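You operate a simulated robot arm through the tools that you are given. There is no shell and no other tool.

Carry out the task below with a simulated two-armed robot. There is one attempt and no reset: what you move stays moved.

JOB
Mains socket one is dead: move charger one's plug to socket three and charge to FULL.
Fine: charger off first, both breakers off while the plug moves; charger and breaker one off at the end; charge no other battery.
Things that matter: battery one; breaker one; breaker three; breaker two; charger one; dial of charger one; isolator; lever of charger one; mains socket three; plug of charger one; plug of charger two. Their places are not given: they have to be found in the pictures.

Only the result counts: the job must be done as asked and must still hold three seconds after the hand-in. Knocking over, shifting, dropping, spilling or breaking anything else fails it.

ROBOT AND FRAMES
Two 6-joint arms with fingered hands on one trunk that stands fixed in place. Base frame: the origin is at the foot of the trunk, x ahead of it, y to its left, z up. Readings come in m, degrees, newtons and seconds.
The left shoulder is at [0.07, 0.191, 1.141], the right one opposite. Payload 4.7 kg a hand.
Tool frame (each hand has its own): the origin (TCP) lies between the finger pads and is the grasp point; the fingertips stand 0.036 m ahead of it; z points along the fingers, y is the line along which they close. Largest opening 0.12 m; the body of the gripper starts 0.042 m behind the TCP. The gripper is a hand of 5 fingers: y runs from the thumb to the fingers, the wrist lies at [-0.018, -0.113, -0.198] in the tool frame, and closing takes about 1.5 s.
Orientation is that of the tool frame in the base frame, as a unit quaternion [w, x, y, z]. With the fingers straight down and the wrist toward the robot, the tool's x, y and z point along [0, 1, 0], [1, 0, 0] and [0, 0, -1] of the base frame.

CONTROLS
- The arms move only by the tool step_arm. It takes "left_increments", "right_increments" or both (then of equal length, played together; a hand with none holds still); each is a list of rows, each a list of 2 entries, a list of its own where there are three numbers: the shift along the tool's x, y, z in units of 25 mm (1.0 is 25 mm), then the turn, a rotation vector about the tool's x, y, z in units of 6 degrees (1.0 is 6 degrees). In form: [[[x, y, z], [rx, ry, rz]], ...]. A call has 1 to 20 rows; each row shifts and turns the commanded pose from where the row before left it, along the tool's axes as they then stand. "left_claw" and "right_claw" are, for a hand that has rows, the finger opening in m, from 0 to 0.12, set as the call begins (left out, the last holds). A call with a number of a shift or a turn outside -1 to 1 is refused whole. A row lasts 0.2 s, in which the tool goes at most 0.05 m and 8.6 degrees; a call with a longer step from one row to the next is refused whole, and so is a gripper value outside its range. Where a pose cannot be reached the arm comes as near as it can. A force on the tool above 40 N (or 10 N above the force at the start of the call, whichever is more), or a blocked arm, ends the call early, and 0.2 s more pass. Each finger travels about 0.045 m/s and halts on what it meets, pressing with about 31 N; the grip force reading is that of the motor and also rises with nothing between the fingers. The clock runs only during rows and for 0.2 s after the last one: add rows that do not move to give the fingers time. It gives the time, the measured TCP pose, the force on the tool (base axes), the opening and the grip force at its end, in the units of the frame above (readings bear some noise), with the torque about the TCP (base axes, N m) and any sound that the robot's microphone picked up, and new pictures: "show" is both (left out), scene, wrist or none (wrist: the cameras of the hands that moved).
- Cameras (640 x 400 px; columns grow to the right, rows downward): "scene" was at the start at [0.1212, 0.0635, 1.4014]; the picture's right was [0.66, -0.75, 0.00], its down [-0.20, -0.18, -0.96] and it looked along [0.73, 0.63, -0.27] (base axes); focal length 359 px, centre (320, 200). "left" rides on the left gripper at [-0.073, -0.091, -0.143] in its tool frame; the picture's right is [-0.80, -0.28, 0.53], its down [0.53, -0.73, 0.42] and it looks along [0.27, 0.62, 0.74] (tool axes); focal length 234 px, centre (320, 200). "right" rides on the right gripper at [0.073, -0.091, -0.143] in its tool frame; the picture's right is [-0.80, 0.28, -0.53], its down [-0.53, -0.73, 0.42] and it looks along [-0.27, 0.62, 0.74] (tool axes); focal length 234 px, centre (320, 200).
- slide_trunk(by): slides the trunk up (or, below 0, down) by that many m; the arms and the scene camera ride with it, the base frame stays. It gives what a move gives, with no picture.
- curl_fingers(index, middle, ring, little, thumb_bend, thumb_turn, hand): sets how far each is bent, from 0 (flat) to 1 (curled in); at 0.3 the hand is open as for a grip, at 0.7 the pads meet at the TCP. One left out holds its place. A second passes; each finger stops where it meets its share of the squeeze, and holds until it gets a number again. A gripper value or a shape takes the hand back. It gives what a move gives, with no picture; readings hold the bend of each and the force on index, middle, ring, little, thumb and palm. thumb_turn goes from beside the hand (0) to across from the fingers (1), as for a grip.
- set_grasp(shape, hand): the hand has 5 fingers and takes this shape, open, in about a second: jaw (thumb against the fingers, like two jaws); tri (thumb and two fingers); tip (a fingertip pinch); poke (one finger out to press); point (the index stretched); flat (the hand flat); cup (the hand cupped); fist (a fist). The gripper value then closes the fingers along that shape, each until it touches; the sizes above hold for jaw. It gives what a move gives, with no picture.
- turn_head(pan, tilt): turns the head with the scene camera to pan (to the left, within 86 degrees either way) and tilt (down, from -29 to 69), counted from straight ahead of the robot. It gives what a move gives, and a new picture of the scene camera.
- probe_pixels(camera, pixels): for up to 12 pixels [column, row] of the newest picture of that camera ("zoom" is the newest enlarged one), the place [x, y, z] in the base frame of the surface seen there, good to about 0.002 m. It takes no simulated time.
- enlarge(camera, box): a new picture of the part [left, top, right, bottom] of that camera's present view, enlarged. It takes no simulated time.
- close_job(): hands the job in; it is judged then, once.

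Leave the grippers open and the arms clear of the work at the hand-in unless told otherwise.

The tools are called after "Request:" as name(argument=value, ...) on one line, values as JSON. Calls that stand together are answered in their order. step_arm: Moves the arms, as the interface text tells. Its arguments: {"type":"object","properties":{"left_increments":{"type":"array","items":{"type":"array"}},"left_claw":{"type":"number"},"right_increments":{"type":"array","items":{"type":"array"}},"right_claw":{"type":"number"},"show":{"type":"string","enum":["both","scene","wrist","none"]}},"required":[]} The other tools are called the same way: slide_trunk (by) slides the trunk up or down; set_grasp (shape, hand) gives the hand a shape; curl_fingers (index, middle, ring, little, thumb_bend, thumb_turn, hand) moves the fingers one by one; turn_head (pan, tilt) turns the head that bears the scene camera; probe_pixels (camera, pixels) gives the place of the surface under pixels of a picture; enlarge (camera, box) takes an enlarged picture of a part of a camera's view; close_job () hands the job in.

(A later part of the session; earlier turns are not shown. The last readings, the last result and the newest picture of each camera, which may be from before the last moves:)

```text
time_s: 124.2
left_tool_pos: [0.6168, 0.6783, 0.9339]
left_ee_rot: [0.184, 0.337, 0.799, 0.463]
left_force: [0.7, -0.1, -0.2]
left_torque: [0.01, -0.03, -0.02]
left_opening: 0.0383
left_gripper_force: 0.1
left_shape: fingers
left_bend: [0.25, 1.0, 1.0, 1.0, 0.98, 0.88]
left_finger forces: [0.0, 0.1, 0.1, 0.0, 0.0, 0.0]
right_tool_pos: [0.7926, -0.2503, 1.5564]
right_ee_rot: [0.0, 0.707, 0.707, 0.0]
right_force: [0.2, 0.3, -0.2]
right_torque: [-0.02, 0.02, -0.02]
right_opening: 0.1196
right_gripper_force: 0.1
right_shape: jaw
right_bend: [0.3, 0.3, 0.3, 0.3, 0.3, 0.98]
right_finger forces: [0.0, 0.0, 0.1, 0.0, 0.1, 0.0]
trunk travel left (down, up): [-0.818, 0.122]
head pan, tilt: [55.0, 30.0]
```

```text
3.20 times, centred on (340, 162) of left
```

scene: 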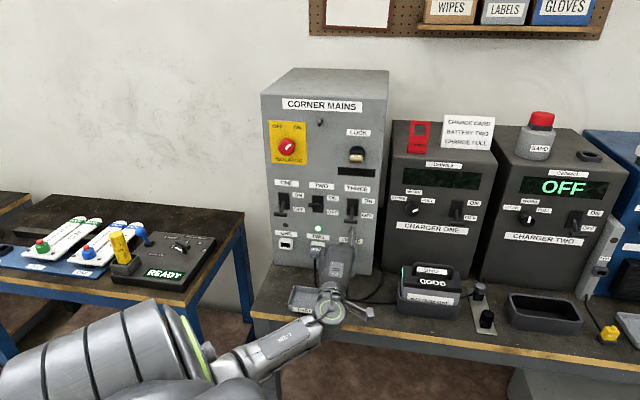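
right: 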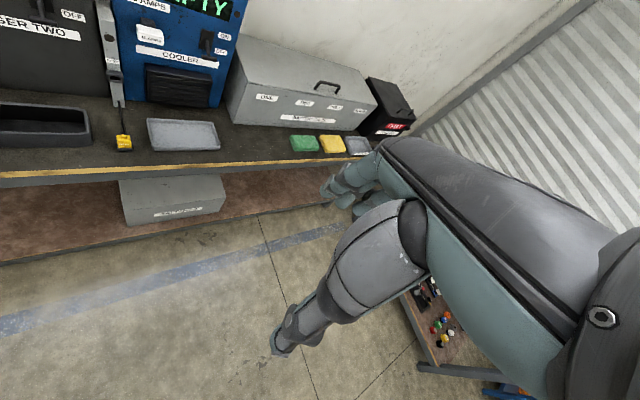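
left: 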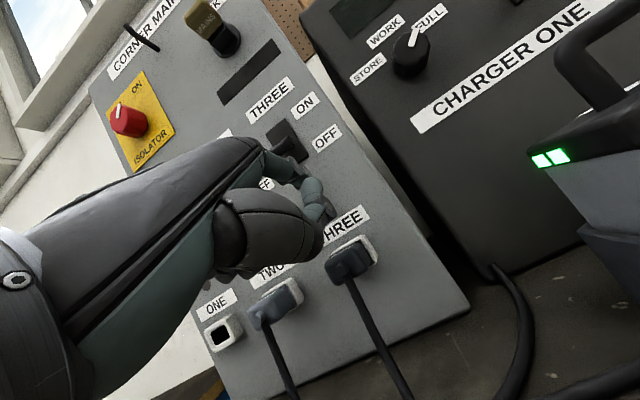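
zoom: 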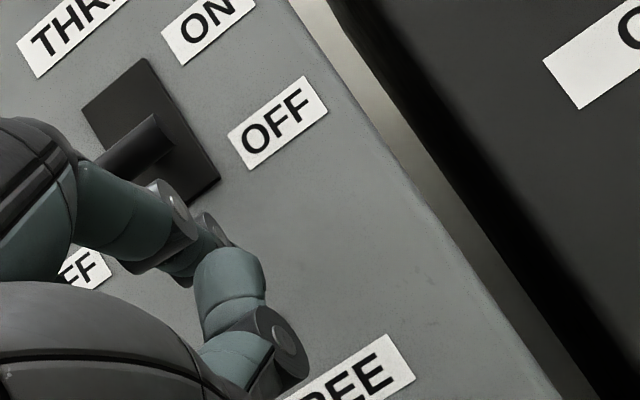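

The finger lies under the bar with the tip near n 0.974. Now raise to push the bar up to ON.

Request:
step_arm(left_increments=[[[0, 0.433, -0.25], [0, 0, 0]], [[0, 0.433, -0.25], [0, 0, 0]], [[0, 0.433, -0.25], [0, 0, 0]], [[0, 0.433, -0.25], [0, 0, 0]]], show="both")

Request:
enlarge(camera="scene", box=[290, 180, 400, 249])

Request:
enlarge(camera="left", box=[240, 100, 440, 225])

```text
time_s: 125.2
left_tool_pos: [0.617, 0.6787, 0.9855]
left_ee_rot: [0.185, 0.338, 0.798, 0.464]
left_force: [0.3, -0.4, 1.1]
left_torque: [-0.01, 0.01, 0.0]
left_opening: 0.0384
left_gripper_force: 0.1
left_shape: fingers
left_bend: [0.25, 1.0, 1.0, 1.0, 0.98, 0.88]
left_finger forces: [0.0, 0.1, 0.0, 0.1, 0.1, 0.0]
right_tool_pos: [0.7913, -0.2509, 1.557]
right_ee_rot: [0.0, 0.707, 0.707, 0.001]
right_force: [0.4, 0.3, 0.4]
right_torque: [0.0, 0.01, 0.0]
right_opening: 0.1197
right_gripper_force: 0.1
right_shape: jaw
right_bend: [0.3, 0.3, 0.3, 0.3, 0.3, 0.98]
right_finger forces: [0.1, 0.0, 0.1, 0.0, 0.1, 0.1]
trunk travel left (down, up): [-0.818, 0.122]
head pan, tilt: [55.0, 30.0]
```

scene: 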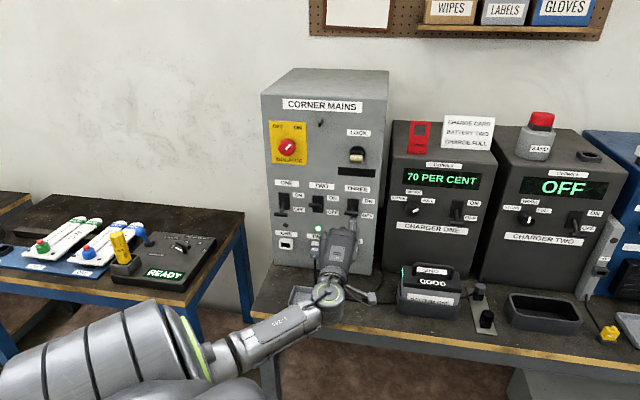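
left: 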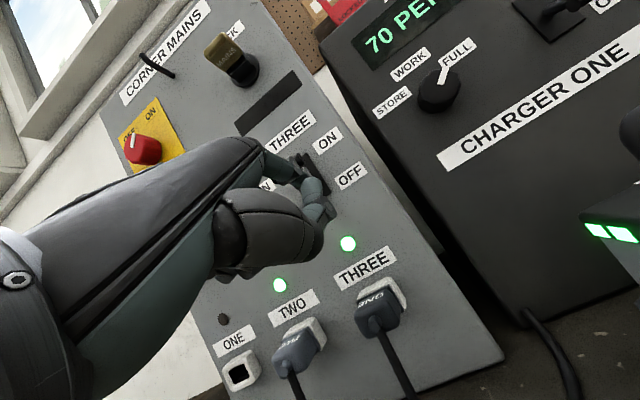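

```text
5.80 times, centred on (345, 214) of scene
```

zoom: 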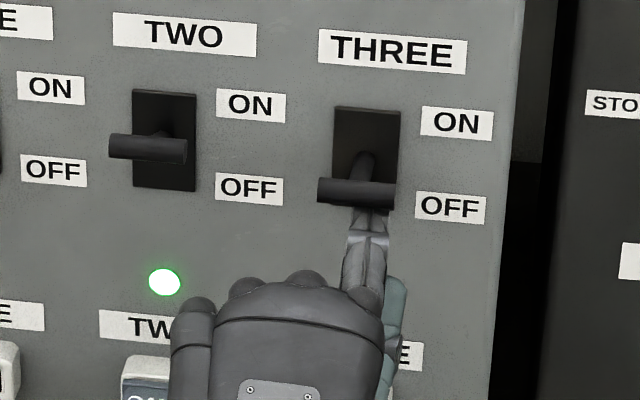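

```text
3.20 times, centred on (340, 162) of left
```

zoom: 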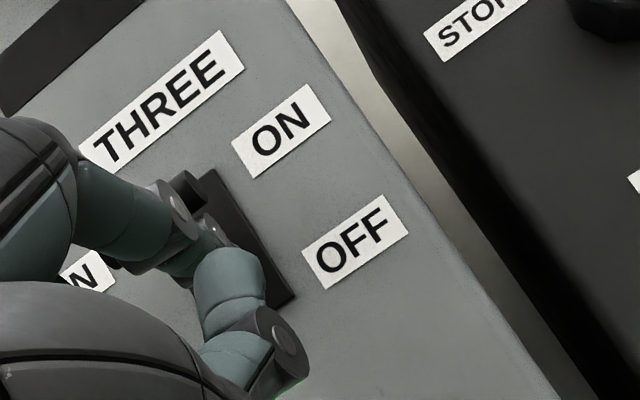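

Lamp THREE is lit and charger one's display came alive ("70 PER CENT"). The bar isn't fully up yet, so I'll raise a further 2 cm.

Request:
step_arm(left_increments=[[[0, 0.347, -0.2], [0, 0, 0]], [[0, 0.347, -0.2], [0, 0, 0]]], show="scene")

Request:
enlarge(camera="scene", box=[290, 180, 400, 249])

Request:
enlarge(camera="scene", box=[385, 150, 505, 225])

```text
time_s: 125.8
left_tool_pos: [0.6173, 0.6781, 1.0028]
left_ee_rot: [0.184, 0.337, 0.799, 0.462]
left_force: [-0.7, -2.9, -5.6]
left_torque: [-0.09, 0.22, -0.08]
left_opening: 0.0344
left_gripper_force: 3.3
left_shape: fingers
left_bend: [0.28, 1.0, 1.0, 1.0, 0.98, 0.88]
left_finger forces: [6.5, 0.0, 0.0, 0.1, 0.1, 0.0]
right_tool_pos: [0.7938, -0.2505, 1.5577]
right_ee_rot: [0.0, 0.707, 0.707, 0.0]
right_force: [-0.6, -0.6, 0.1]
right_torque: [-0.01, 0.01, -0.01]
right_opening: 0.1196
right_gripper_force: 0.1
right_shape: jaw
right_bend: [0.3, 0.3, 0.3, 0.3, 0.3, 0.98]
right_finger forces: [0.0, 0.0, 0.1, 0.1, 0.0, 0.0]
trunk travel left (down, up): [-0.818, 0.122]
head pan, tilt: [55.0, 30.0]
```

scene: 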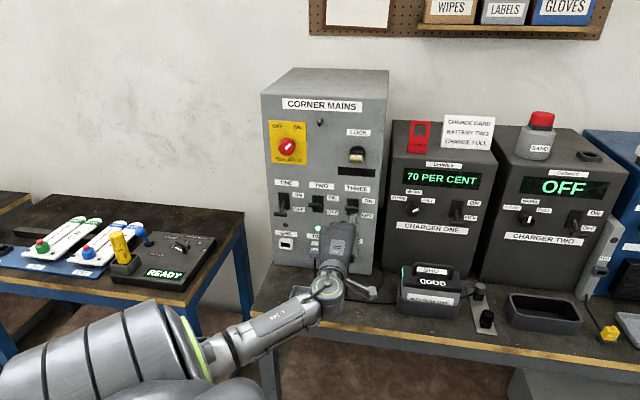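

```text
5.80 times, centred on (345, 214) of scene
```

zoom: 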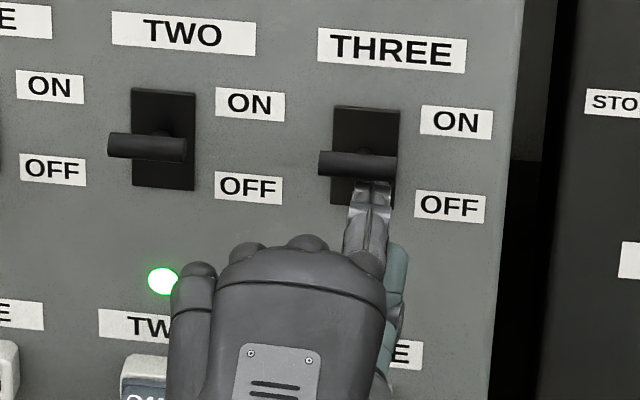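

```text
5.33 times, centred on (445, 188) of scene
```

zoom: 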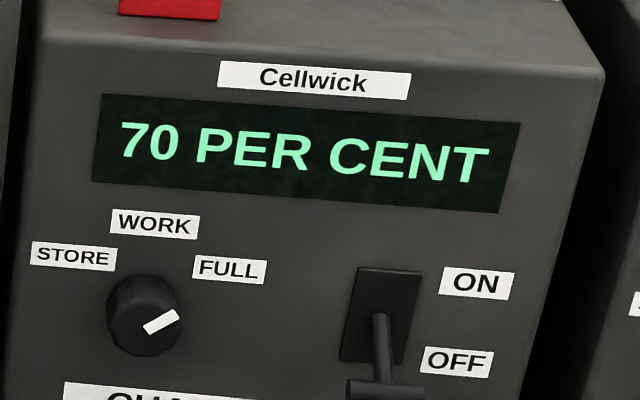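

Breaker THREE is fully up (same as TWO), with stop force felt. Charger one's lever is still OFF and the dial points to FULL; the battery reads 70 %. I'll lower the finger off the bar and retreat.

Request:
step_arm(left_increments=[[[0, -0.52, 0.3], [0, 0, 0]], [[0, -0.4, -0.69], [0, 0, 0]], [[0, -0.4, -0.69], [0, 0, 0]], [[0, -0.4, -0.69], [0, 0, 0]]], show="both")

Request:
enlarge(camera="scene", box=[260, 170, 420, 270])

```text
time_s: 126.8
left_tool_pos: [0.5745, 0.6355, 0.9898]
left_ee_rot: [0.185, 0.338, 0.798, 0.463]
left_force: [-0.1, 0.3, -0.1]
left_torque: [0.0, 0.0, 0.02]
left_opening: 0.0383
left_gripper_force: 0.1
left_shape: fingers
left_bend: [0.25, 1.0, 1.0, 1.0, 0.98, 0.88]
left_finger forces: [0.0, 0.0, 0.0, 0.1, 0.1, 0.0]
right_tool_pos: [0.7917, -0.2507, 1.5568]
right_ee_rot: [0.0, 0.708, 0.707, 0.001]
right_force: [0.5, 0.7, -0.4]
right_torque: [-0.02, -0.02, -0.05]
right_opening: 0.1198
right_gripper_force: 0.1
right_shape: jaw
right_bend: [0.3, 0.3, 0.3, 0.3, 0.3, 0.98]
right_finger forces: [0.1, 0.0, 0.0, 0.1, 0.0, 0.0]
trunk travel left (down, up): [-0.818, 0.122]
head pan, tilt: [55.0, 30.0]
```

scene: 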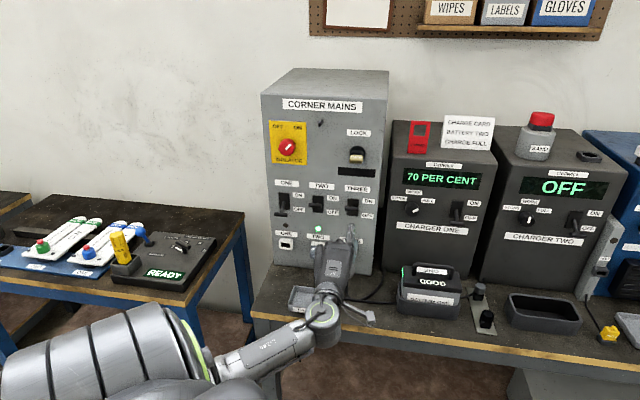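
left: 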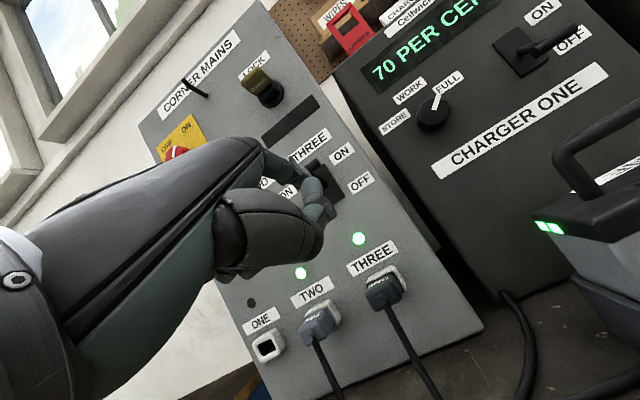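

```text
4.00 times, centred on (340, 220) of scene
```

zoom: 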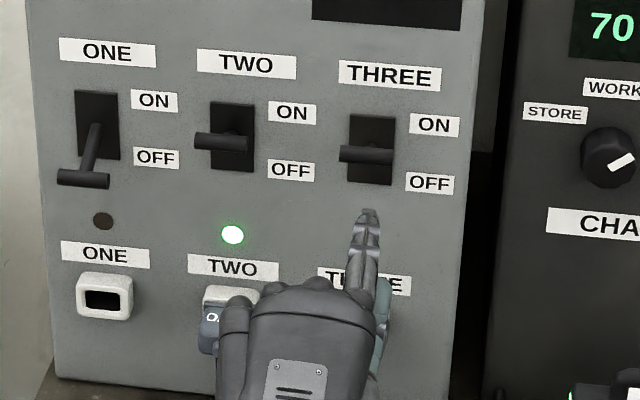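

Breaker THREE holds at ON with its lamp lit. Next is charger one's lever: since the battery sits below it, I'll pinch the bar from above/front rather than push from below. First raise and move right in front of charger one.

Request:
step_arm(left_increments=[[[0, 0.762, -0.44], [0, 0, 0]], [[0, 0.762, -0.44], [0, 0, 0]], [[0, 0.762, -0.44], [0, 0, 0]], [[0, 0.762, -0.44], [0, 0, 0]], [[0, 0.762, -0.44], [0, 0, 0]], [[-0.967, 0.094, 0.162], [0, 0, 0]], [[-0.967, 0.094, 0.162], [0, 0, 0]], [[-0.967, 0.094, 0.162], [0, 0, 0]], [[-0.967, 0.094, 0.162], [0, 0, 0]], [[-0.967, 0.094, 0.162], [0, 0, 0]], [[-0.967, 0.094, 0.162], [0, 0, 0]], [[-0.967, 0.094, 0.162], [0, 0, 0]], [[-0.967, 0.094, 0.162], [0, 0, 0]], [[-0.967, 0.094, 0.162], [0, 0, 0]], [[-0.967, 0.094, 0.162], [0, 0, 0]]], show="none")

Request:
set_grasp(hand="left", shape="jaw")

Request:
step_arm(left_increments=[[[0, 0, 0], [0, -0.722, 0.417]], [[0, 0, 0], [0, -0.722, 0.417]], [[0, 0, 0], [0, -0.722, 0.417]], [[0, 0, 0], [0.833, 0, 0]], [[0, 0, 0], [0.833, 0, 0]], [[0, 0, 0], [0.833, 0, 0]], [[0, 0, 0], [0.833, 0, 0]]], left_claw=0.045, show="both")

```text
time_s: 129.9
left_tool_pos: [0.7799, 0.4941, 1.0946]
left_ee_rot: [0.184, 0.338, 0.798, 0.464]
left_force: [-0.3, -0.2, 0.2]
left_torque: [0.01, 0.0, 0.01]
left_opening: 0.0383
left_gripper_force: 0.1
left_shape: fingers
left_bend: [0.25, 1.0, 1.0, 1.0, 0.98, 0.88]
left_finger forces: [0.1, 0.0, 0.0, 0.0, 0.1, 0.0]
right_tool_pos: [0.7928, -0.2517, 1.5563]
right_ee_rot: [-0.001, 0.707, 0.707, 0.001]
right_force: [0.6, -0.1, -0.6]
right_torque: [-0.01, -0.04, -0.01]
right_opening: 0.1194
right_gripper_force: 0.1
right_shape: jaw
right_bend: [0.3, 0.3, 0.3, 0.3, 0.3, 0.98]
right_finger forces: [0.1, 0.1, 0.0, 0.0, 0.1, 0.1]
trunk travel left (down, up): [-0.818, 0.122]
head pan, tilt: [55.0, 30.0]
```

```text
time_s: 130.8
left_tool_pos: [0.7788, 0.4952, 1.0952]
left_ee_rot: [0.185, 0.338, 0.799, 0.462]
left_force: [-0.4, 0.3, 0.2]
left_torque: [-0.02, 0.01, 0.0]
left_opening: 0.1198
left_gripper_force: 0.1
left_shape: jaw
left_bend: [0.3, 0.3, 0.3, 0.3, 0.3, 0.97]
left_finger forces: [0.1, 0.2, 0.1, 0.0, 0.0, 0.0]
right_tool_pos: [0.7918, -0.2505, 1.5566]
right_ee_rot: [0.0, 0.708, 0.707, 0.0]
right_force: [0.4, -0.7, 0.1]
right_torque: [-0.01, 0.04, 0.01]
right_opening: 0.1197
right_gripper_force: 0.0
right_shape: jaw
right_bend: [0.3, 0.3, 0.3, 0.3, 0.3, 0.98]
right_finger forces: [0.0, 0.0, 0.0, 0.1, 0.1, 0.0]
trunk travel left (down, up): [-0.818, 0.122]
head pan, tilt: [55.0, 30.0]
```

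```text
time_s: 132.4
left_tool_pos: [0.7803, 0.495, 1.0962]
left_ee_rot: [0.162, 0.475, 0.813, 0.296]
left_force: [1.0, -0.1, 0.0]
left_torque: [-0.01, -0.01, 0.01]
left_opening: 0.0451
left_gripper_force: 0.1
left_shape: jaw
left_bend: [0.74, 0.5, 0.48, 0.45, 0.73, 1.0]
left_finger forces: [0.1, 0.1, 0.0, 0.1, 0.0, 0.0]
right_tool_pos: [0.7921, -0.2504, 1.5567]
right_ee_rot: [0.0, 0.707, 0.707, 0.0]
right_force: [0.2, -0.4, 0.1]
right_torque: [-0.03, -0.02, 0.0]
right_opening: 0.1195
right_gripper_force: 0.1
right_shape: jaw
right_bend: [0.3, 0.3, 0.3, 0.3, 0.3, 0.98]
right_finger forces: [0.0, 0.0, 0.1, 0.1, 0.0, 0.1]
trunk travel left (down, up): [-0.818, 0.122]
head pan, tilt: [55.0, 30.0]
```

scene: 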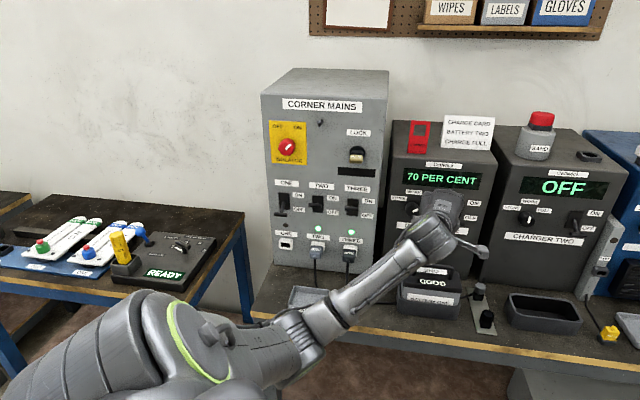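
left: 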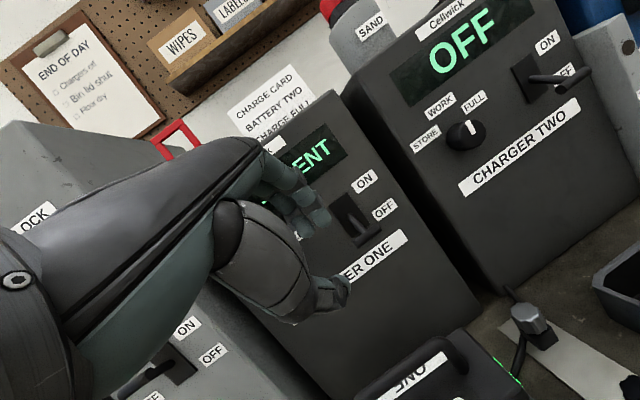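

I'll zoom and probe the fingertips, thumb and lever bar.

Request:
enlarge(camera="left", box=[240, 140, 440, 265])

Request:
probe_pixels(camera="zoom", pixels=[[265, 215], [285, 240], [225, 260], [250, 255], [340, 465], [350, 330], [400, 320], [440, 305], [370, 325], [280, 250], [275, 175], [180, 290]])

Request:
probe_pixels(camera="left", pixels=[[345, 290], [348, 285], [338, 305], [325, 300], [320, 225], [310, 230], [325, 215], [300, 205]])

```text
3.20 times, centred on (340, 202) of left
```

zoom: 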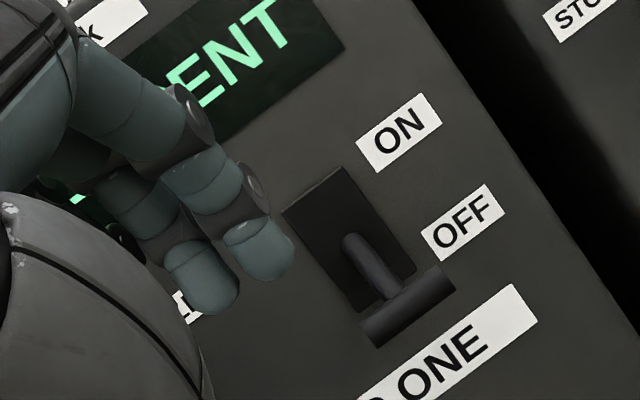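

```text
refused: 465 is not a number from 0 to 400
```

```text
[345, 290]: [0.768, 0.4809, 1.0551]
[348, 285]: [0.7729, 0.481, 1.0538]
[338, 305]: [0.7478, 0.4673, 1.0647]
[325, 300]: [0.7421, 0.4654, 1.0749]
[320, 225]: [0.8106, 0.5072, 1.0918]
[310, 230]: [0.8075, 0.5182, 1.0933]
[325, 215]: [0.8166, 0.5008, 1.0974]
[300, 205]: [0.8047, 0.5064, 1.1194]
```

Fingers coming from above would land on the lever's rod, so I'll instead make a thumb-out fist and lift the bar from below with the thumb. Setting that shape and pitching the hand up to −20°.

Request:
curl_fingers(hand="left", index=1.0, middle=1.0, ring=1.0, little=1.0, thumb_bend=0.4, thumb_turn=1.0)

Request:
step_arm(left_increments=[[[0, 0, -0.5], [-1, 0, 0]], [[0, 0, 0], [-1, 0, 0]], [[0, 0, 0], [-1, 0, 0]], [[0, 0, 0], [-1, 0, 0]], [[0, 0, 0], [-1, 0, 0]]], show="both")

Request:
enlarge(camera="left", box=[240, 140, 440, 265])

```text
time_s: 133.4
left_tool_pos: [0.7792, 0.4949, 1.0959]
left_ee_rot: [0.163, 0.475, 0.813, 0.297]
left_force: [0.1, -0.2, -0.1]
left_torque: [0.01, 0.03, 0.01]
left_opening: 0.0738
left_gripper_force: 0.0
left_shape: fingers
left_bend: [1.0, 1.0, 1.0, 1.0, 0.4, 0.99]
left_finger forces: [0.0, 0.0, 0.0, 0.0, 0.0, 0.1]
right_tool_pos: [0.7918, -0.2496, 1.5561]
right_ee_rot: [-0.001, 0.707, 0.707, 0.0]
right_force: [-0.3, -0.5, 0.8]
right_torque: [0.0, 0.01, 0.01]
right_opening: 0.1199
right_gripper_force: 0.0
right_shape: jaw
right_bend: [0.3, 0.3, 0.3, 0.3, 0.3, 0.98]
right_finger forces: [0.0, 0.0, 0.1, 0.0, 0.1, 0.0]
trunk travel left (down, up): [-0.818, 0.122]
head pan, tilt: [55.0, 30.0]
```

```text
time_s: 134.7
left_tool_pos: [0.7739, 0.491, 1.1064]
left_ee_rot: [0.28, 0.417, 0.708, 0.496]
left_force: [0.7, 0.0, 0.0]
left_torque: [-0.02, 0.05, -0.03]
left_opening: 0.0738
left_gripper_force: 0.1
left_shape: fingers
left_bend: [1.0, 1.0, 1.0, 1.0, 0.4, 0.99]
left_finger forces: [0.0, 0.0, 0.0, 0.1, 0.0, 0.0]
right_tool_pos: [0.7929, -0.2504, 1.5572]
right_ee_rot: [0.001, 0.707, 0.707, -0.001]
right_force: [-0.2, -0.6, -0.1]
right_torque: [0.01, -0.03, -0.01]
right_opening: 0.1195
right_gripper_force: 0.1
right_shape: jaw
right_bend: [0.3, 0.3, 0.3, 0.3, 0.3, 0.98]
right_finger forces: [0.0, 0.1, 0.0, 0.0, 0.0, 0.1]
trunk travel left (down, up): [-0.818, 0.122]
head pan, tilt: [55.0, 30.0]
```

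scene: 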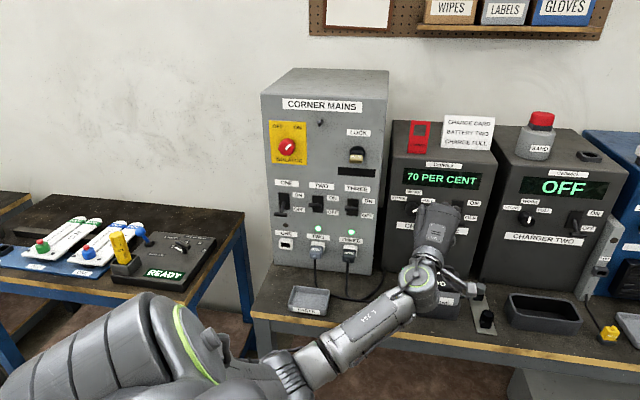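
left: 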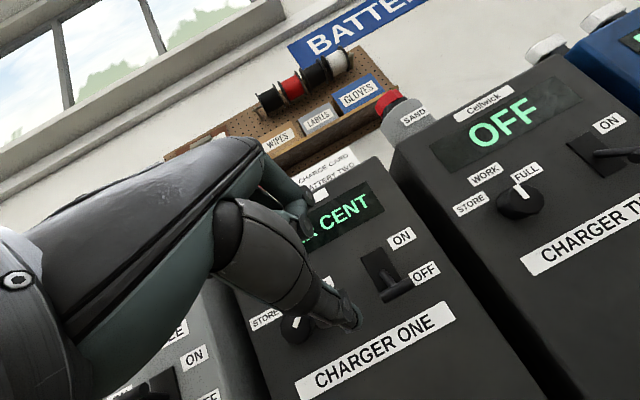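

```text
3.20 times, centred on (340, 202) of left
```

zoom: 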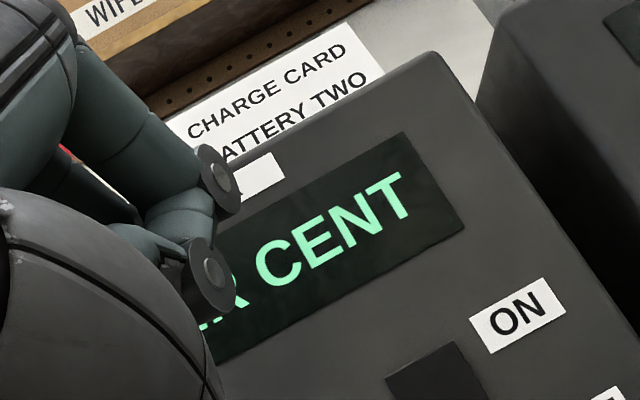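

Probing the thumb tip and lever bar now.

Request:
enlarge(camera="left", box=[280, 220, 480, 345])

Request:
probe_pixels(camera="zoom", pixels=[[240, 320], [230, 345], [245, 300], [215, 330], [180, 300], [330, 240], [350, 235], [410, 200], [380, 215], [330, 150], [250, 315]])

```text
3.20 times, centred on (380, 282) of left
```

zoom: 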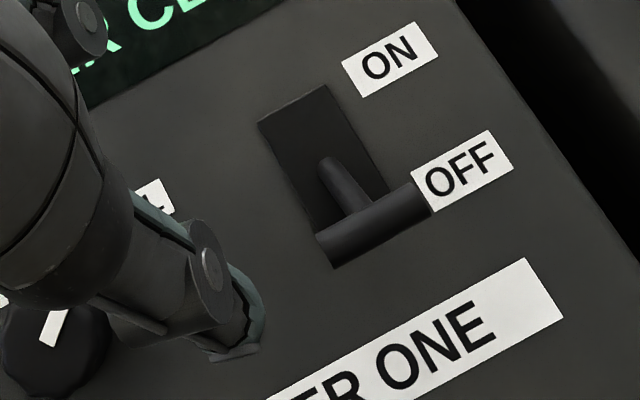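

```text
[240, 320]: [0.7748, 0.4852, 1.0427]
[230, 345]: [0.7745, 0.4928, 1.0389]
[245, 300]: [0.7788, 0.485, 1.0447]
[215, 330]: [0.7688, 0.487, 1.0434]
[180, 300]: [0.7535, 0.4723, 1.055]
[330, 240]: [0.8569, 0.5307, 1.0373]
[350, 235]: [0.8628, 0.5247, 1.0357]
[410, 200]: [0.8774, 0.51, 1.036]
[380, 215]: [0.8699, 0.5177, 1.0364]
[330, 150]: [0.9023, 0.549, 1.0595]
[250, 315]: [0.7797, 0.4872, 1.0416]
```

Thumb tip ≈ (0.780, 0.488, 1.041). Before advancing I check how far forward the curled fingers reach.

Request:
probe_pixels(camera="left", pixels=[[308, 197], [312, 200], [305, 228], [310, 230], [290, 205], [295, 230], [285, 190]])

```text
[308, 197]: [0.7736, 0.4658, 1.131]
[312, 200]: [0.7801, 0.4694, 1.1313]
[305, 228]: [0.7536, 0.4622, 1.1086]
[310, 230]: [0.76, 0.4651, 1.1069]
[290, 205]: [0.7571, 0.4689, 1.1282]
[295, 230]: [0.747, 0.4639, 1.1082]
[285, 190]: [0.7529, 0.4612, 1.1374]
```

The curled fingers end about level with the thumb tip and 9 cm higher, so they stay clear of the face. Lower 3.8 cm and shift right 1.3 cm, then go forward most of the way.

Request:
step_arm(left_increments=[[[-0.252, -0.71, 0.266], [0, 0, 0]], [[-0.252, -0.71, 0.266], [0, 0, 0]], [[0, 0.297, 0.794], [0, 0, 0]], [[0, 0.297, 0.794], [0, 0, 0]], [[0, 0.297, 0.794], [0, 0, 0]]], show="both")

Request:
enlarge(camera="left", box=[260, 220, 460, 345])

Request:
probe_pixels(camera="zoom", pixels=[[300, 320], [310, 315], [305, 300], [280, 330], [270, 280], [330, 260], [380, 235], [300, 270]])

```text
time_s: 135.8
left_tool_pos: [0.8359, 0.5125, 1.0673]
left_ee_rot: [0.279, 0.416, 0.709, 0.497]
left_force: [0.1, -0.2, -0.3]
left_torque: [-0.01, -0.01, 0.0]
left_opening: 0.0742
left_gripper_force: 0.1
left_shape: fingers
left_bend: [1.0, 1.0, 1.0, 1.0, 0.4, 0.99]
left_finger forces: [0.0, 0.0, 0.0, 0.1, 0.0, 0.0]
right_tool_pos: [0.7935, -0.2501, 1.5561]
right_ee_rot: [0.0, 0.707, 0.707, 0.0]
right_force: [-0.1, 0.5, 0.0]
right_torque: [-0.02, 0.01, 0.02]
right_opening: 0.1199
right_gripper_force: 0.1
right_shape: jaw
right_bend: [0.3, 0.3, 0.3, 0.3, 0.3, 0.98]
right_finger forces: [0.0, 0.1, 0.0, 0.1, 0.1, 0.0]
trunk travel left (down, up): [-0.818, 0.122]
head pan, tilt: [55.0, 30.0]
```

scene: 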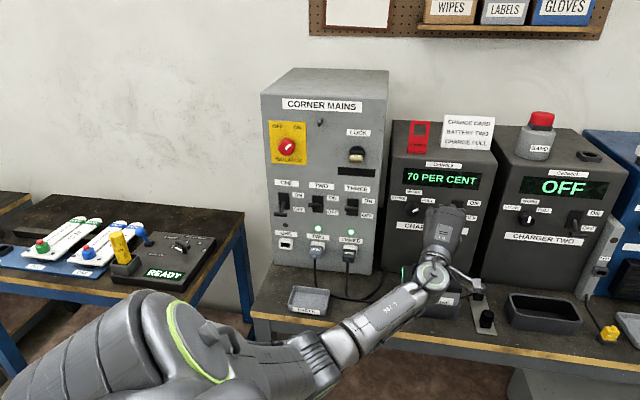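
left: 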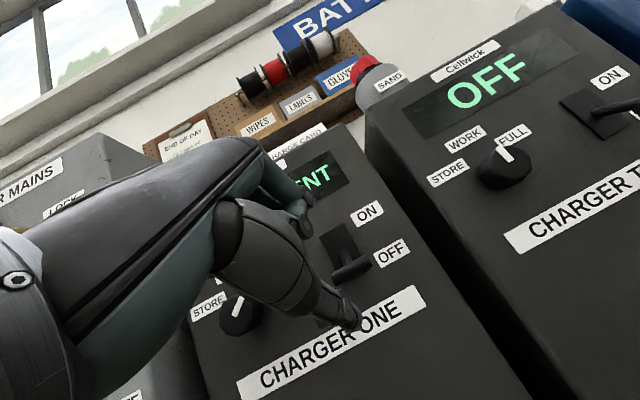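

```text
3.20 times, centred on (360, 282) of left
```

zoom: 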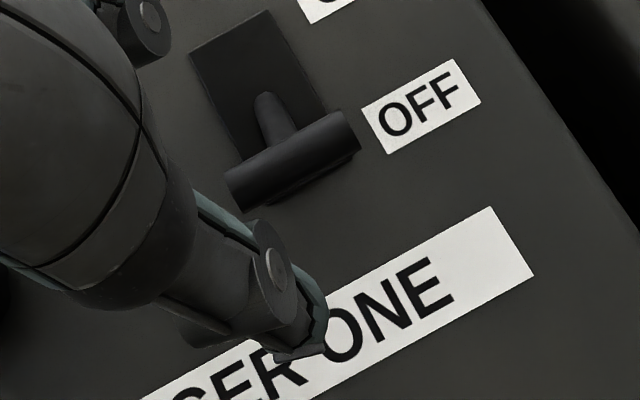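

```text
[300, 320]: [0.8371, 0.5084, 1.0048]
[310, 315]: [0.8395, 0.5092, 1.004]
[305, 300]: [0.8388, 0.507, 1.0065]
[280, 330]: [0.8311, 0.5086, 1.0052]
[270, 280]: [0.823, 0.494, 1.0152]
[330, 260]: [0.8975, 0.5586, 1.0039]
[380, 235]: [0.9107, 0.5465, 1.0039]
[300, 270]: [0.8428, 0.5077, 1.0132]
```

The thumb tip (0.842, 0.510, 1.003) is below bar level and aligned. Forward 4 cm more to bring it under the bar.

Request:
step_arm(left_increments=[[[0, 0.28, 0.75], [0, 0, 0]], [[0, 0.28, 0.75], [0, 0, 0]]], show="wrist")

Request:
enlarge(camera="left", box=[260, 200, 460, 325])

Request:
enlarge(camera="scene", box=[380, 170, 500, 245])

```text
time_s: 136.4
left_tool_pos: [0.8701, 0.5335, 1.0671]
left_ee_rot: [0.28, 0.416, 0.708, 0.497]
left_force: [0.2, 0.7, -0.4]
left_torque: [0.0, -0.04, 0.01]
left_opening: 0.0739
left_gripper_force: 0.0
left_shape: fingers
left_bend: [1.0, 1.0, 1.0, 1.0, 0.4, 0.99]
left_finger forces: [0.0, 0.0, 0.0, 0.1, 0.0, 0.1]
right_tool_pos: [0.7939, -0.2504, 1.5565]
right_ee_rot: [-0.001, 0.708, 0.707, -0.001]
right_force: [0.4, 0.0, 0.4]
right_torque: [0.0, -0.01, 0.01]
right_opening: 0.1196
right_gripper_force: 0.1
right_shape: jaw
right_bend: [0.3, 0.3, 0.3, 0.3, 0.3, 0.98]
right_finger forces: [0.0, 0.0, 0.1, 0.0, 0.0, 0.0]
trunk travel left (down, up): [-0.818, 0.122]
head pan, tilt: [55.0, 30.0]
```

left: 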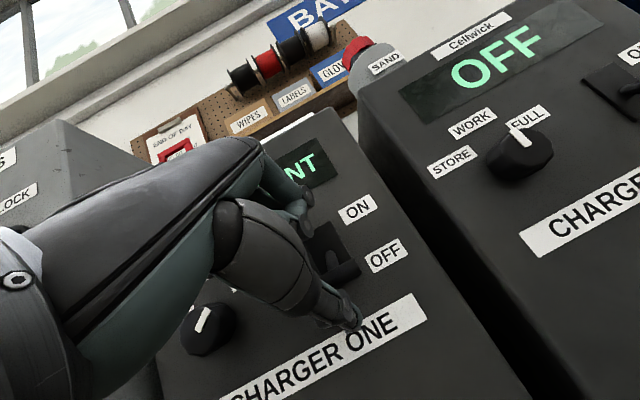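

```text
3.20 times, centred on (360, 262) of left
```

zoom: 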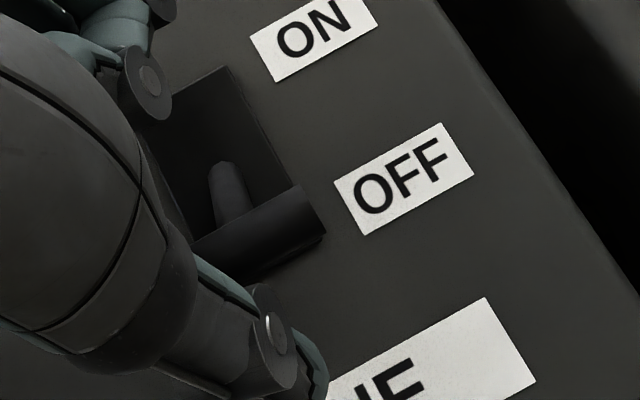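

```text
5.33 times, centred on (440, 208) of scene
```

zoom: 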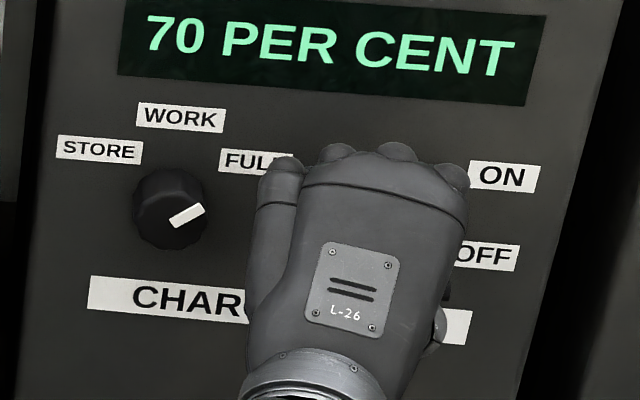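

The thumb is under the bar. Raising 5 cm to lift the lever to ON.

Request:
step_arm(left_increments=[[[0, 0.468, -0.175], [0, 0, 0]], [[0, 0.468, -0.175], [0, 0, 0]], [[0, 0.468, -0.175], [0, 0, 0]], [[0, 0.468, -0.175], [0, 0, 0]]], show="both")

Request:
enlarge(camera="left", box=[260, 200, 460, 325])

Request:
enlarge(camera="scene", box=[380, 150, 500, 225])

```text
time_s: 137.4
left_tool_pos: [0.8686, 0.5325, 1.1165]
left_ee_rot: [0.279, 0.417, 0.709, 0.496]
left_force: [-0.8, -1.5, -3.7]
left_torque: [0.0, 0.02, 0.01]
left_opening: 0.0755
left_gripper_force: 1.7
left_shape: fingers
left_bend: [1.0, 1.0, 1.0, 1.0, 0.38, 0.98]
left_finger forces: [0.0, 0.0, 0.0, 0.1, 3.3, 0.0]
right_tool_pos: [0.7942, -0.2514, 1.556]
right_ee_rot: [-0.001, 0.707, 0.707, -0.001]
right_force: [0.4, 0.1, -0.2]
right_torque: [-0.03, -0.05, 0.03]
right_opening: 0.1197
right_gripper_force: 0.0
right_shape: jaw
right_bend: [0.3, 0.3, 0.3, 0.3, 0.3, 0.98]
right_finger forces: [0.1, 0.0, 0.1, 0.0, 0.0, 0.0]
trunk travel left (down, up): [-0.818, 0.122]
head pan, tilt: [55.0, 30.0]
```

scene: 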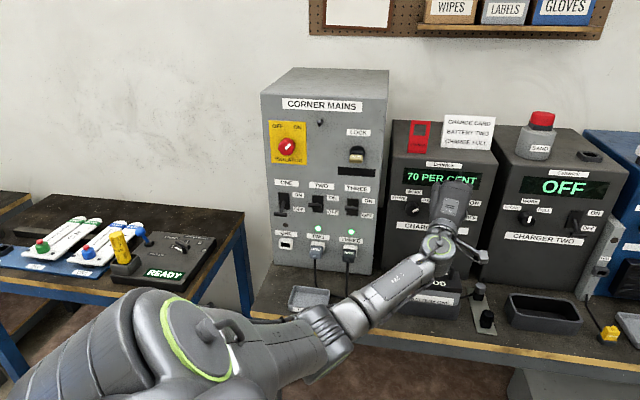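
left: 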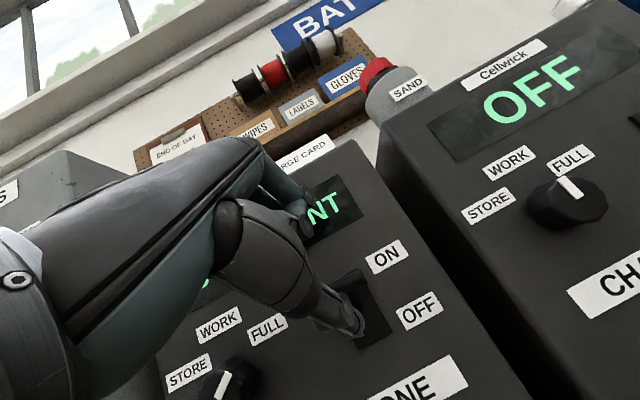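

```text
3.20 times, centred on (360, 262) of left
```

zoom: 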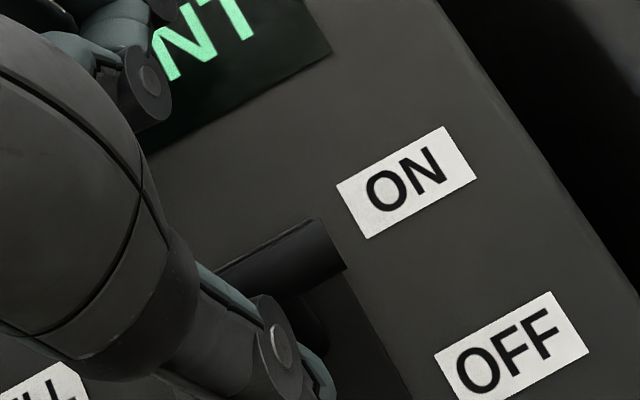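

```text
5.33 times, centred on (440, 188) of scene
```

zoom: 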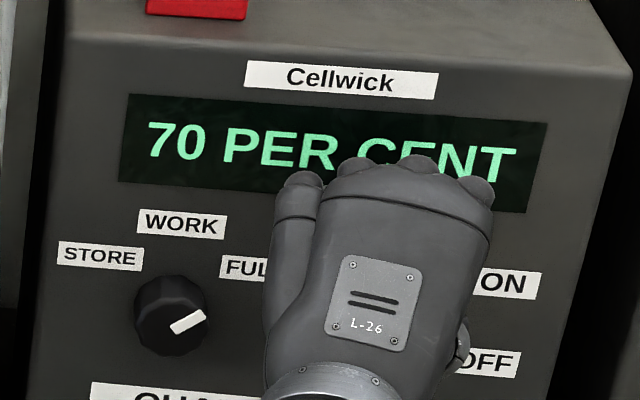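

The bar has risen to ON height. A centimetre more to reach the stop, then watch the display.

Request:
step_arm(left_increments=[[[0, 0.374, -0.14], [0, 0, 0]], [[0, 0, 0], [0, 0, 0]]], show="scene")

Request:
enlarge(camera="scene", box=[380, 150, 500, 225])

```text
time_s: 138.1
left_tool_pos: [0.8701, 0.5315, 1.1253]
left_ee_rot: [0.279, 0.417, 0.709, 0.495]
left_force: [-0.1, -0.1, -11.1]
left_torque: [0.01, -0.08, -0.01]
left_opening: 0.0782
left_gripper_force: 4.5
left_shape: fingers
left_bend: [1.0, 1.0, 1.0, 1.0, 0.35, 0.98]
left_finger forces: [0.1, 0.0, 0.0, 0.0, 9.0, 0.0]
right_tool_pos: [0.7932, -0.2492, 1.5564]
right_ee_rot: [0.0, 0.708, 0.706, 0.0]
right_force: [-0.4, 0.0, 0.2]
right_torque: [0.02, 0.02, -0.03]
right_opening: 0.1197
right_gripper_force: 0.0
right_shape: jaw
right_bend: [0.3, 0.3, 0.3, 0.3, 0.3, 0.98]
right_finger forces: [0.1, 0.0, 0.0, 0.1, 0.0, 0.1]
trunk travel left (down, up): [-0.818, 0.122]
head pan, tilt: [55.0, 30.0]
```

scene: 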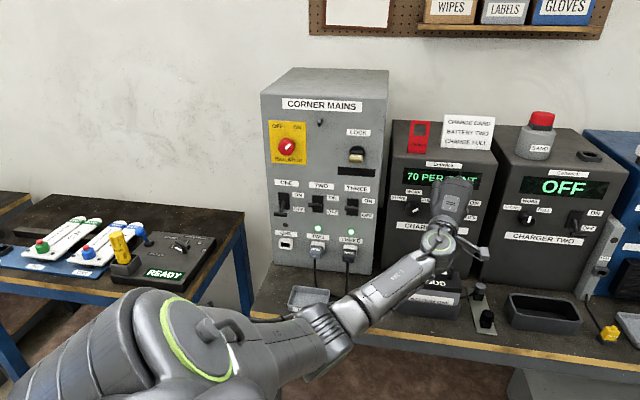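

```text
5.33 times, centred on (440, 188) of scene
```

zoom: 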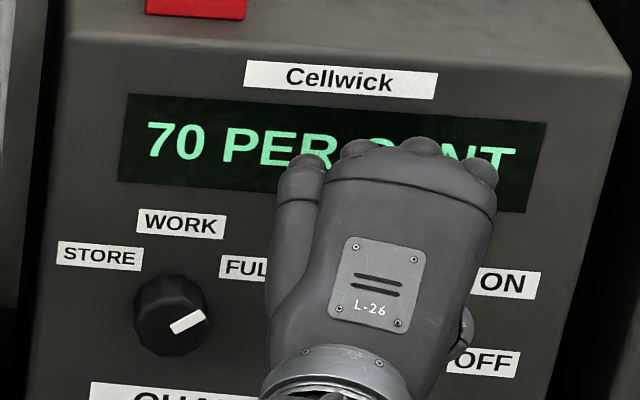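

At the stop (11 N). I'll drop the thumb 1.5 cm off the bar and back away to see the display and lever.

Request:
step_arm(left_increments=[[[0, -0.56, 0.21], [0, 0, 0]], [[0, -0.3, -0.8], [0, 0, 0]], [[0, -0.3, -0.8], [0, 0, 0]], [[0, -0.3, -0.8], [0, 0, 0]], [[0.5, -0.3, -0.8], [0, 0, 0]]], show="both")

Request:
enlarge(camera="scene", box=[380, 150, 500, 225])

Request:
enlarge(camera="left", box=[260, 160, 460, 285])

```text
time_s: 139.2
left_tool_pos: [0.7874, 0.5003, 1.1139]
left_ee_rot: [0.28, 0.416, 0.709, 0.496]
left_force: [0.2, -0.1, 0.7]
left_torque: [-0.03, 0.05, -0.02]
left_opening: 0.0743
left_gripper_force: 0.1
left_shape: fingers
left_bend: [1.0, 1.0, 1.0, 1.0, 0.4, 0.99]
left_finger forces: [0.0, 0.1, 0.0, 0.1, 0.1, 0.1]
right_tool_pos: [0.7901, -0.2499, 1.5576]
right_ee_rot: [0.0, 0.708, 0.706, -0.001]
right_force: [-0.2, -0.5, 0.0]
right_torque: [-0.01, -0.04, 0.0]
right_opening: 0.1199
right_gripper_force: 0.1
right_shape: jaw
right_bend: [0.3, 0.3, 0.3, 0.3, 0.3, 0.98]
right_finger forces: [0.1, 0.0, 0.1, 0.1, 0.0, 0.0]
trunk travel left (down, up): [-0.818, 0.122]
head pan, tilt: [55.0, 30.0]
```

scene: 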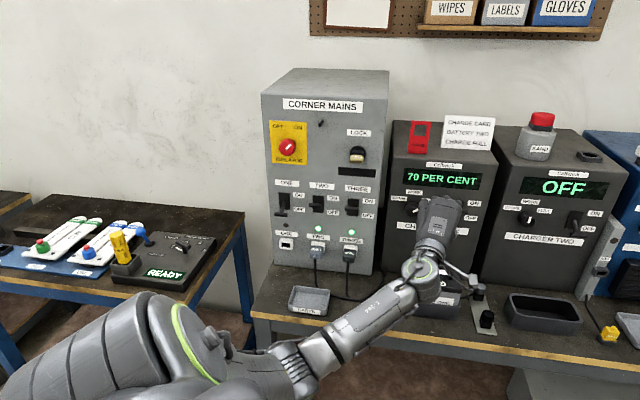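
left: 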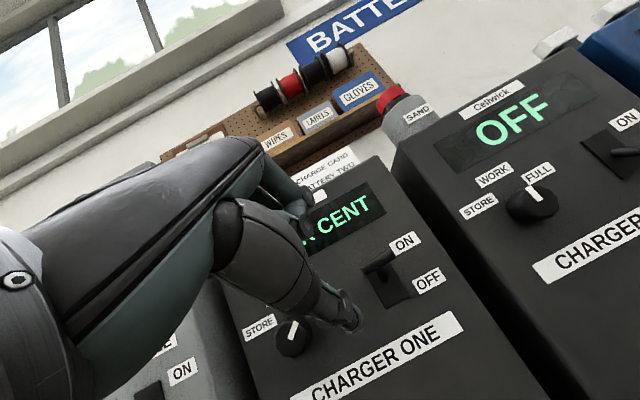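

```text
5.33 times, centred on (440, 188) of scene
```

zoom: 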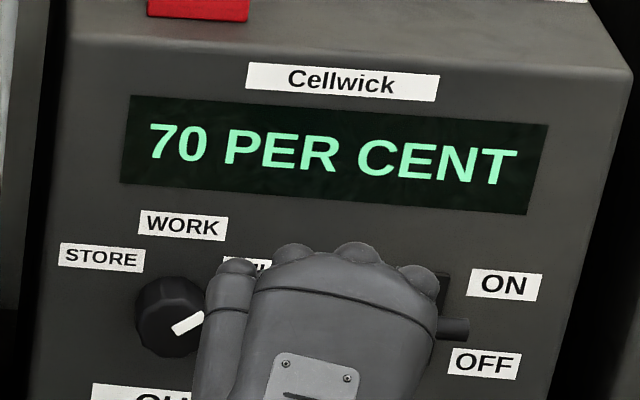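

```text
3.20 times, centred on (360, 222) of left
```

zoom: 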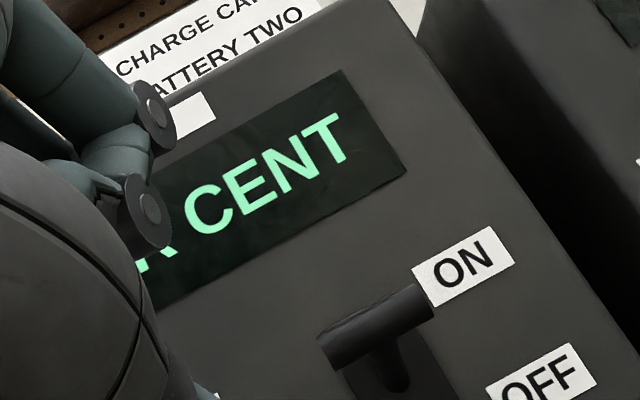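

Lever is at ON. The display reads 70 PER CENT; I'll wait a few seconds with the hand drawn aside to see it charge and check the dial.

Request:
step_arm(left_increments=[[[0, -0.2, -0.8], [0, 0, 0]], [[0, 0, 0], [0, 0, 0]], [[0, 0, 0], [0, 0, 0]], [[0, 0, 0], [0, 0, 0]], [[0, 0, 0], [0, 0, 0]], [[0, 0, 0], [0, 0, 0]], [[0, 0, 0], [0, 0, 0]], [[0, 0, 0], [0, 0, 0]], [[0, 0, 0], [0, 0, 0]], [[0, 0, 0], [0, 0, 0]], [[0, 0, 0], [0, 0, 0]], [[0, 0, 0], [0, 0, 0]], [[0, 0, 0], [0, 0, 0]], [[0, 0, 0], [0, 0, 0]], [[0, 0, 0], [0, 0, 0]]], show="both")

Request:
enlarge(camera="scene", box=[380, 150, 500, 225])

Request:
enlarge(camera="scene", box=[390, 250, 510, 325])

```text
time_s: 142.4
left_tool_pos: [0.7707, 0.49, 1.1149]
left_ee_rot: [0.28, 0.416, 0.708, 0.497]
left_force: [-0.3, -0.2, -0.6]
left_torque: [0.0, 0.0, 0.02]
left_opening: 0.0744
left_gripper_force: 0.1
left_shape: fingers
left_bend: [1.0, 1.0, 1.0, 1.0, 0.4, 0.99]
left_finger forces: [0.1, 0.0, 0.0, 0.0, 0.1, 0.1]
right_tool_pos: [0.7917, -0.2509, 1.5569]
right_ee_rot: [0.0, 0.707, 0.707, 0.001]
right_force: [-0.5, 0.6, -0.3]
right_torque: [-0.03, 0.03, -0.02]
right_opening: 0.1198
right_gripper_force: 0.2
right_shape: jaw
right_bend: [0.3, 0.3, 0.3, 0.3, 0.3, 0.98]
right_finger forces: [0.0, 0.0, 0.0, 0.0, 0.0, 0.0]
trunk travel left (down, up): [-0.818, 0.122]
head pan, tilt: [55.0, 30.0]
```

scene: 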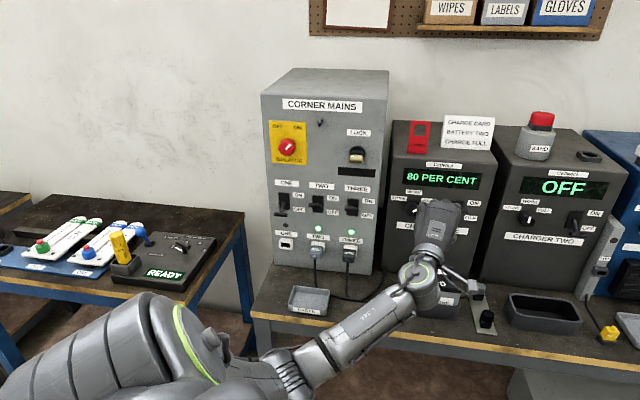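
left: 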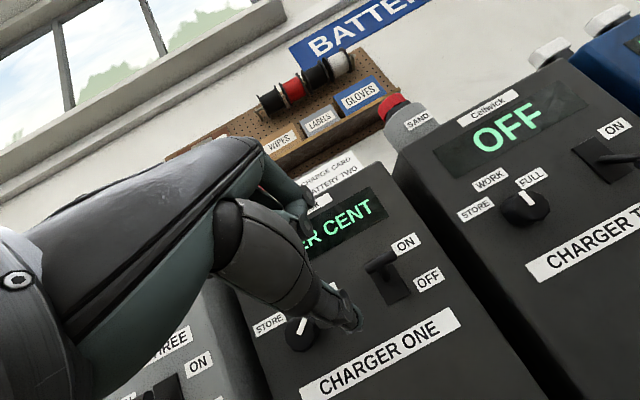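

```text
5.33 times, centred on (440, 188) of scene
```

zoom: 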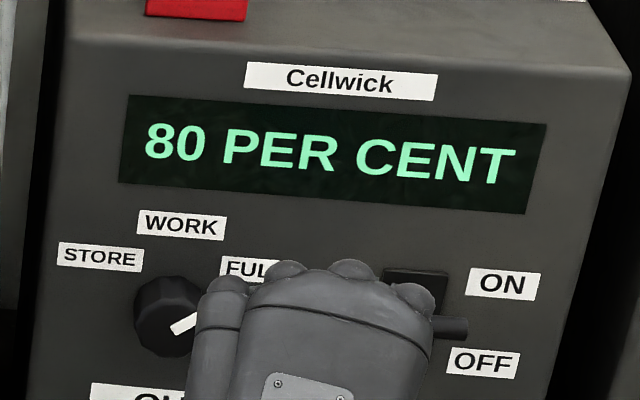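

```text
5.33 times, centred on (450, 288) of scene
```

zoom: 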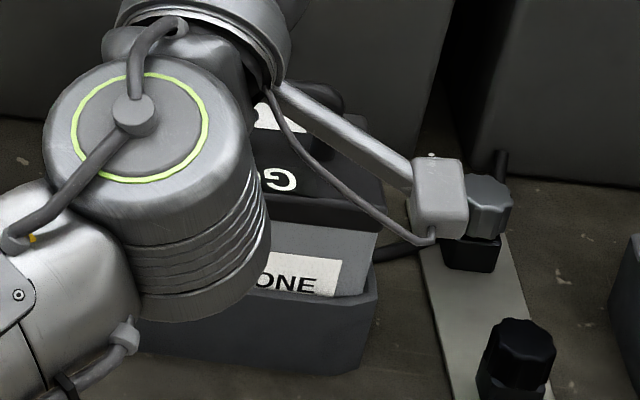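

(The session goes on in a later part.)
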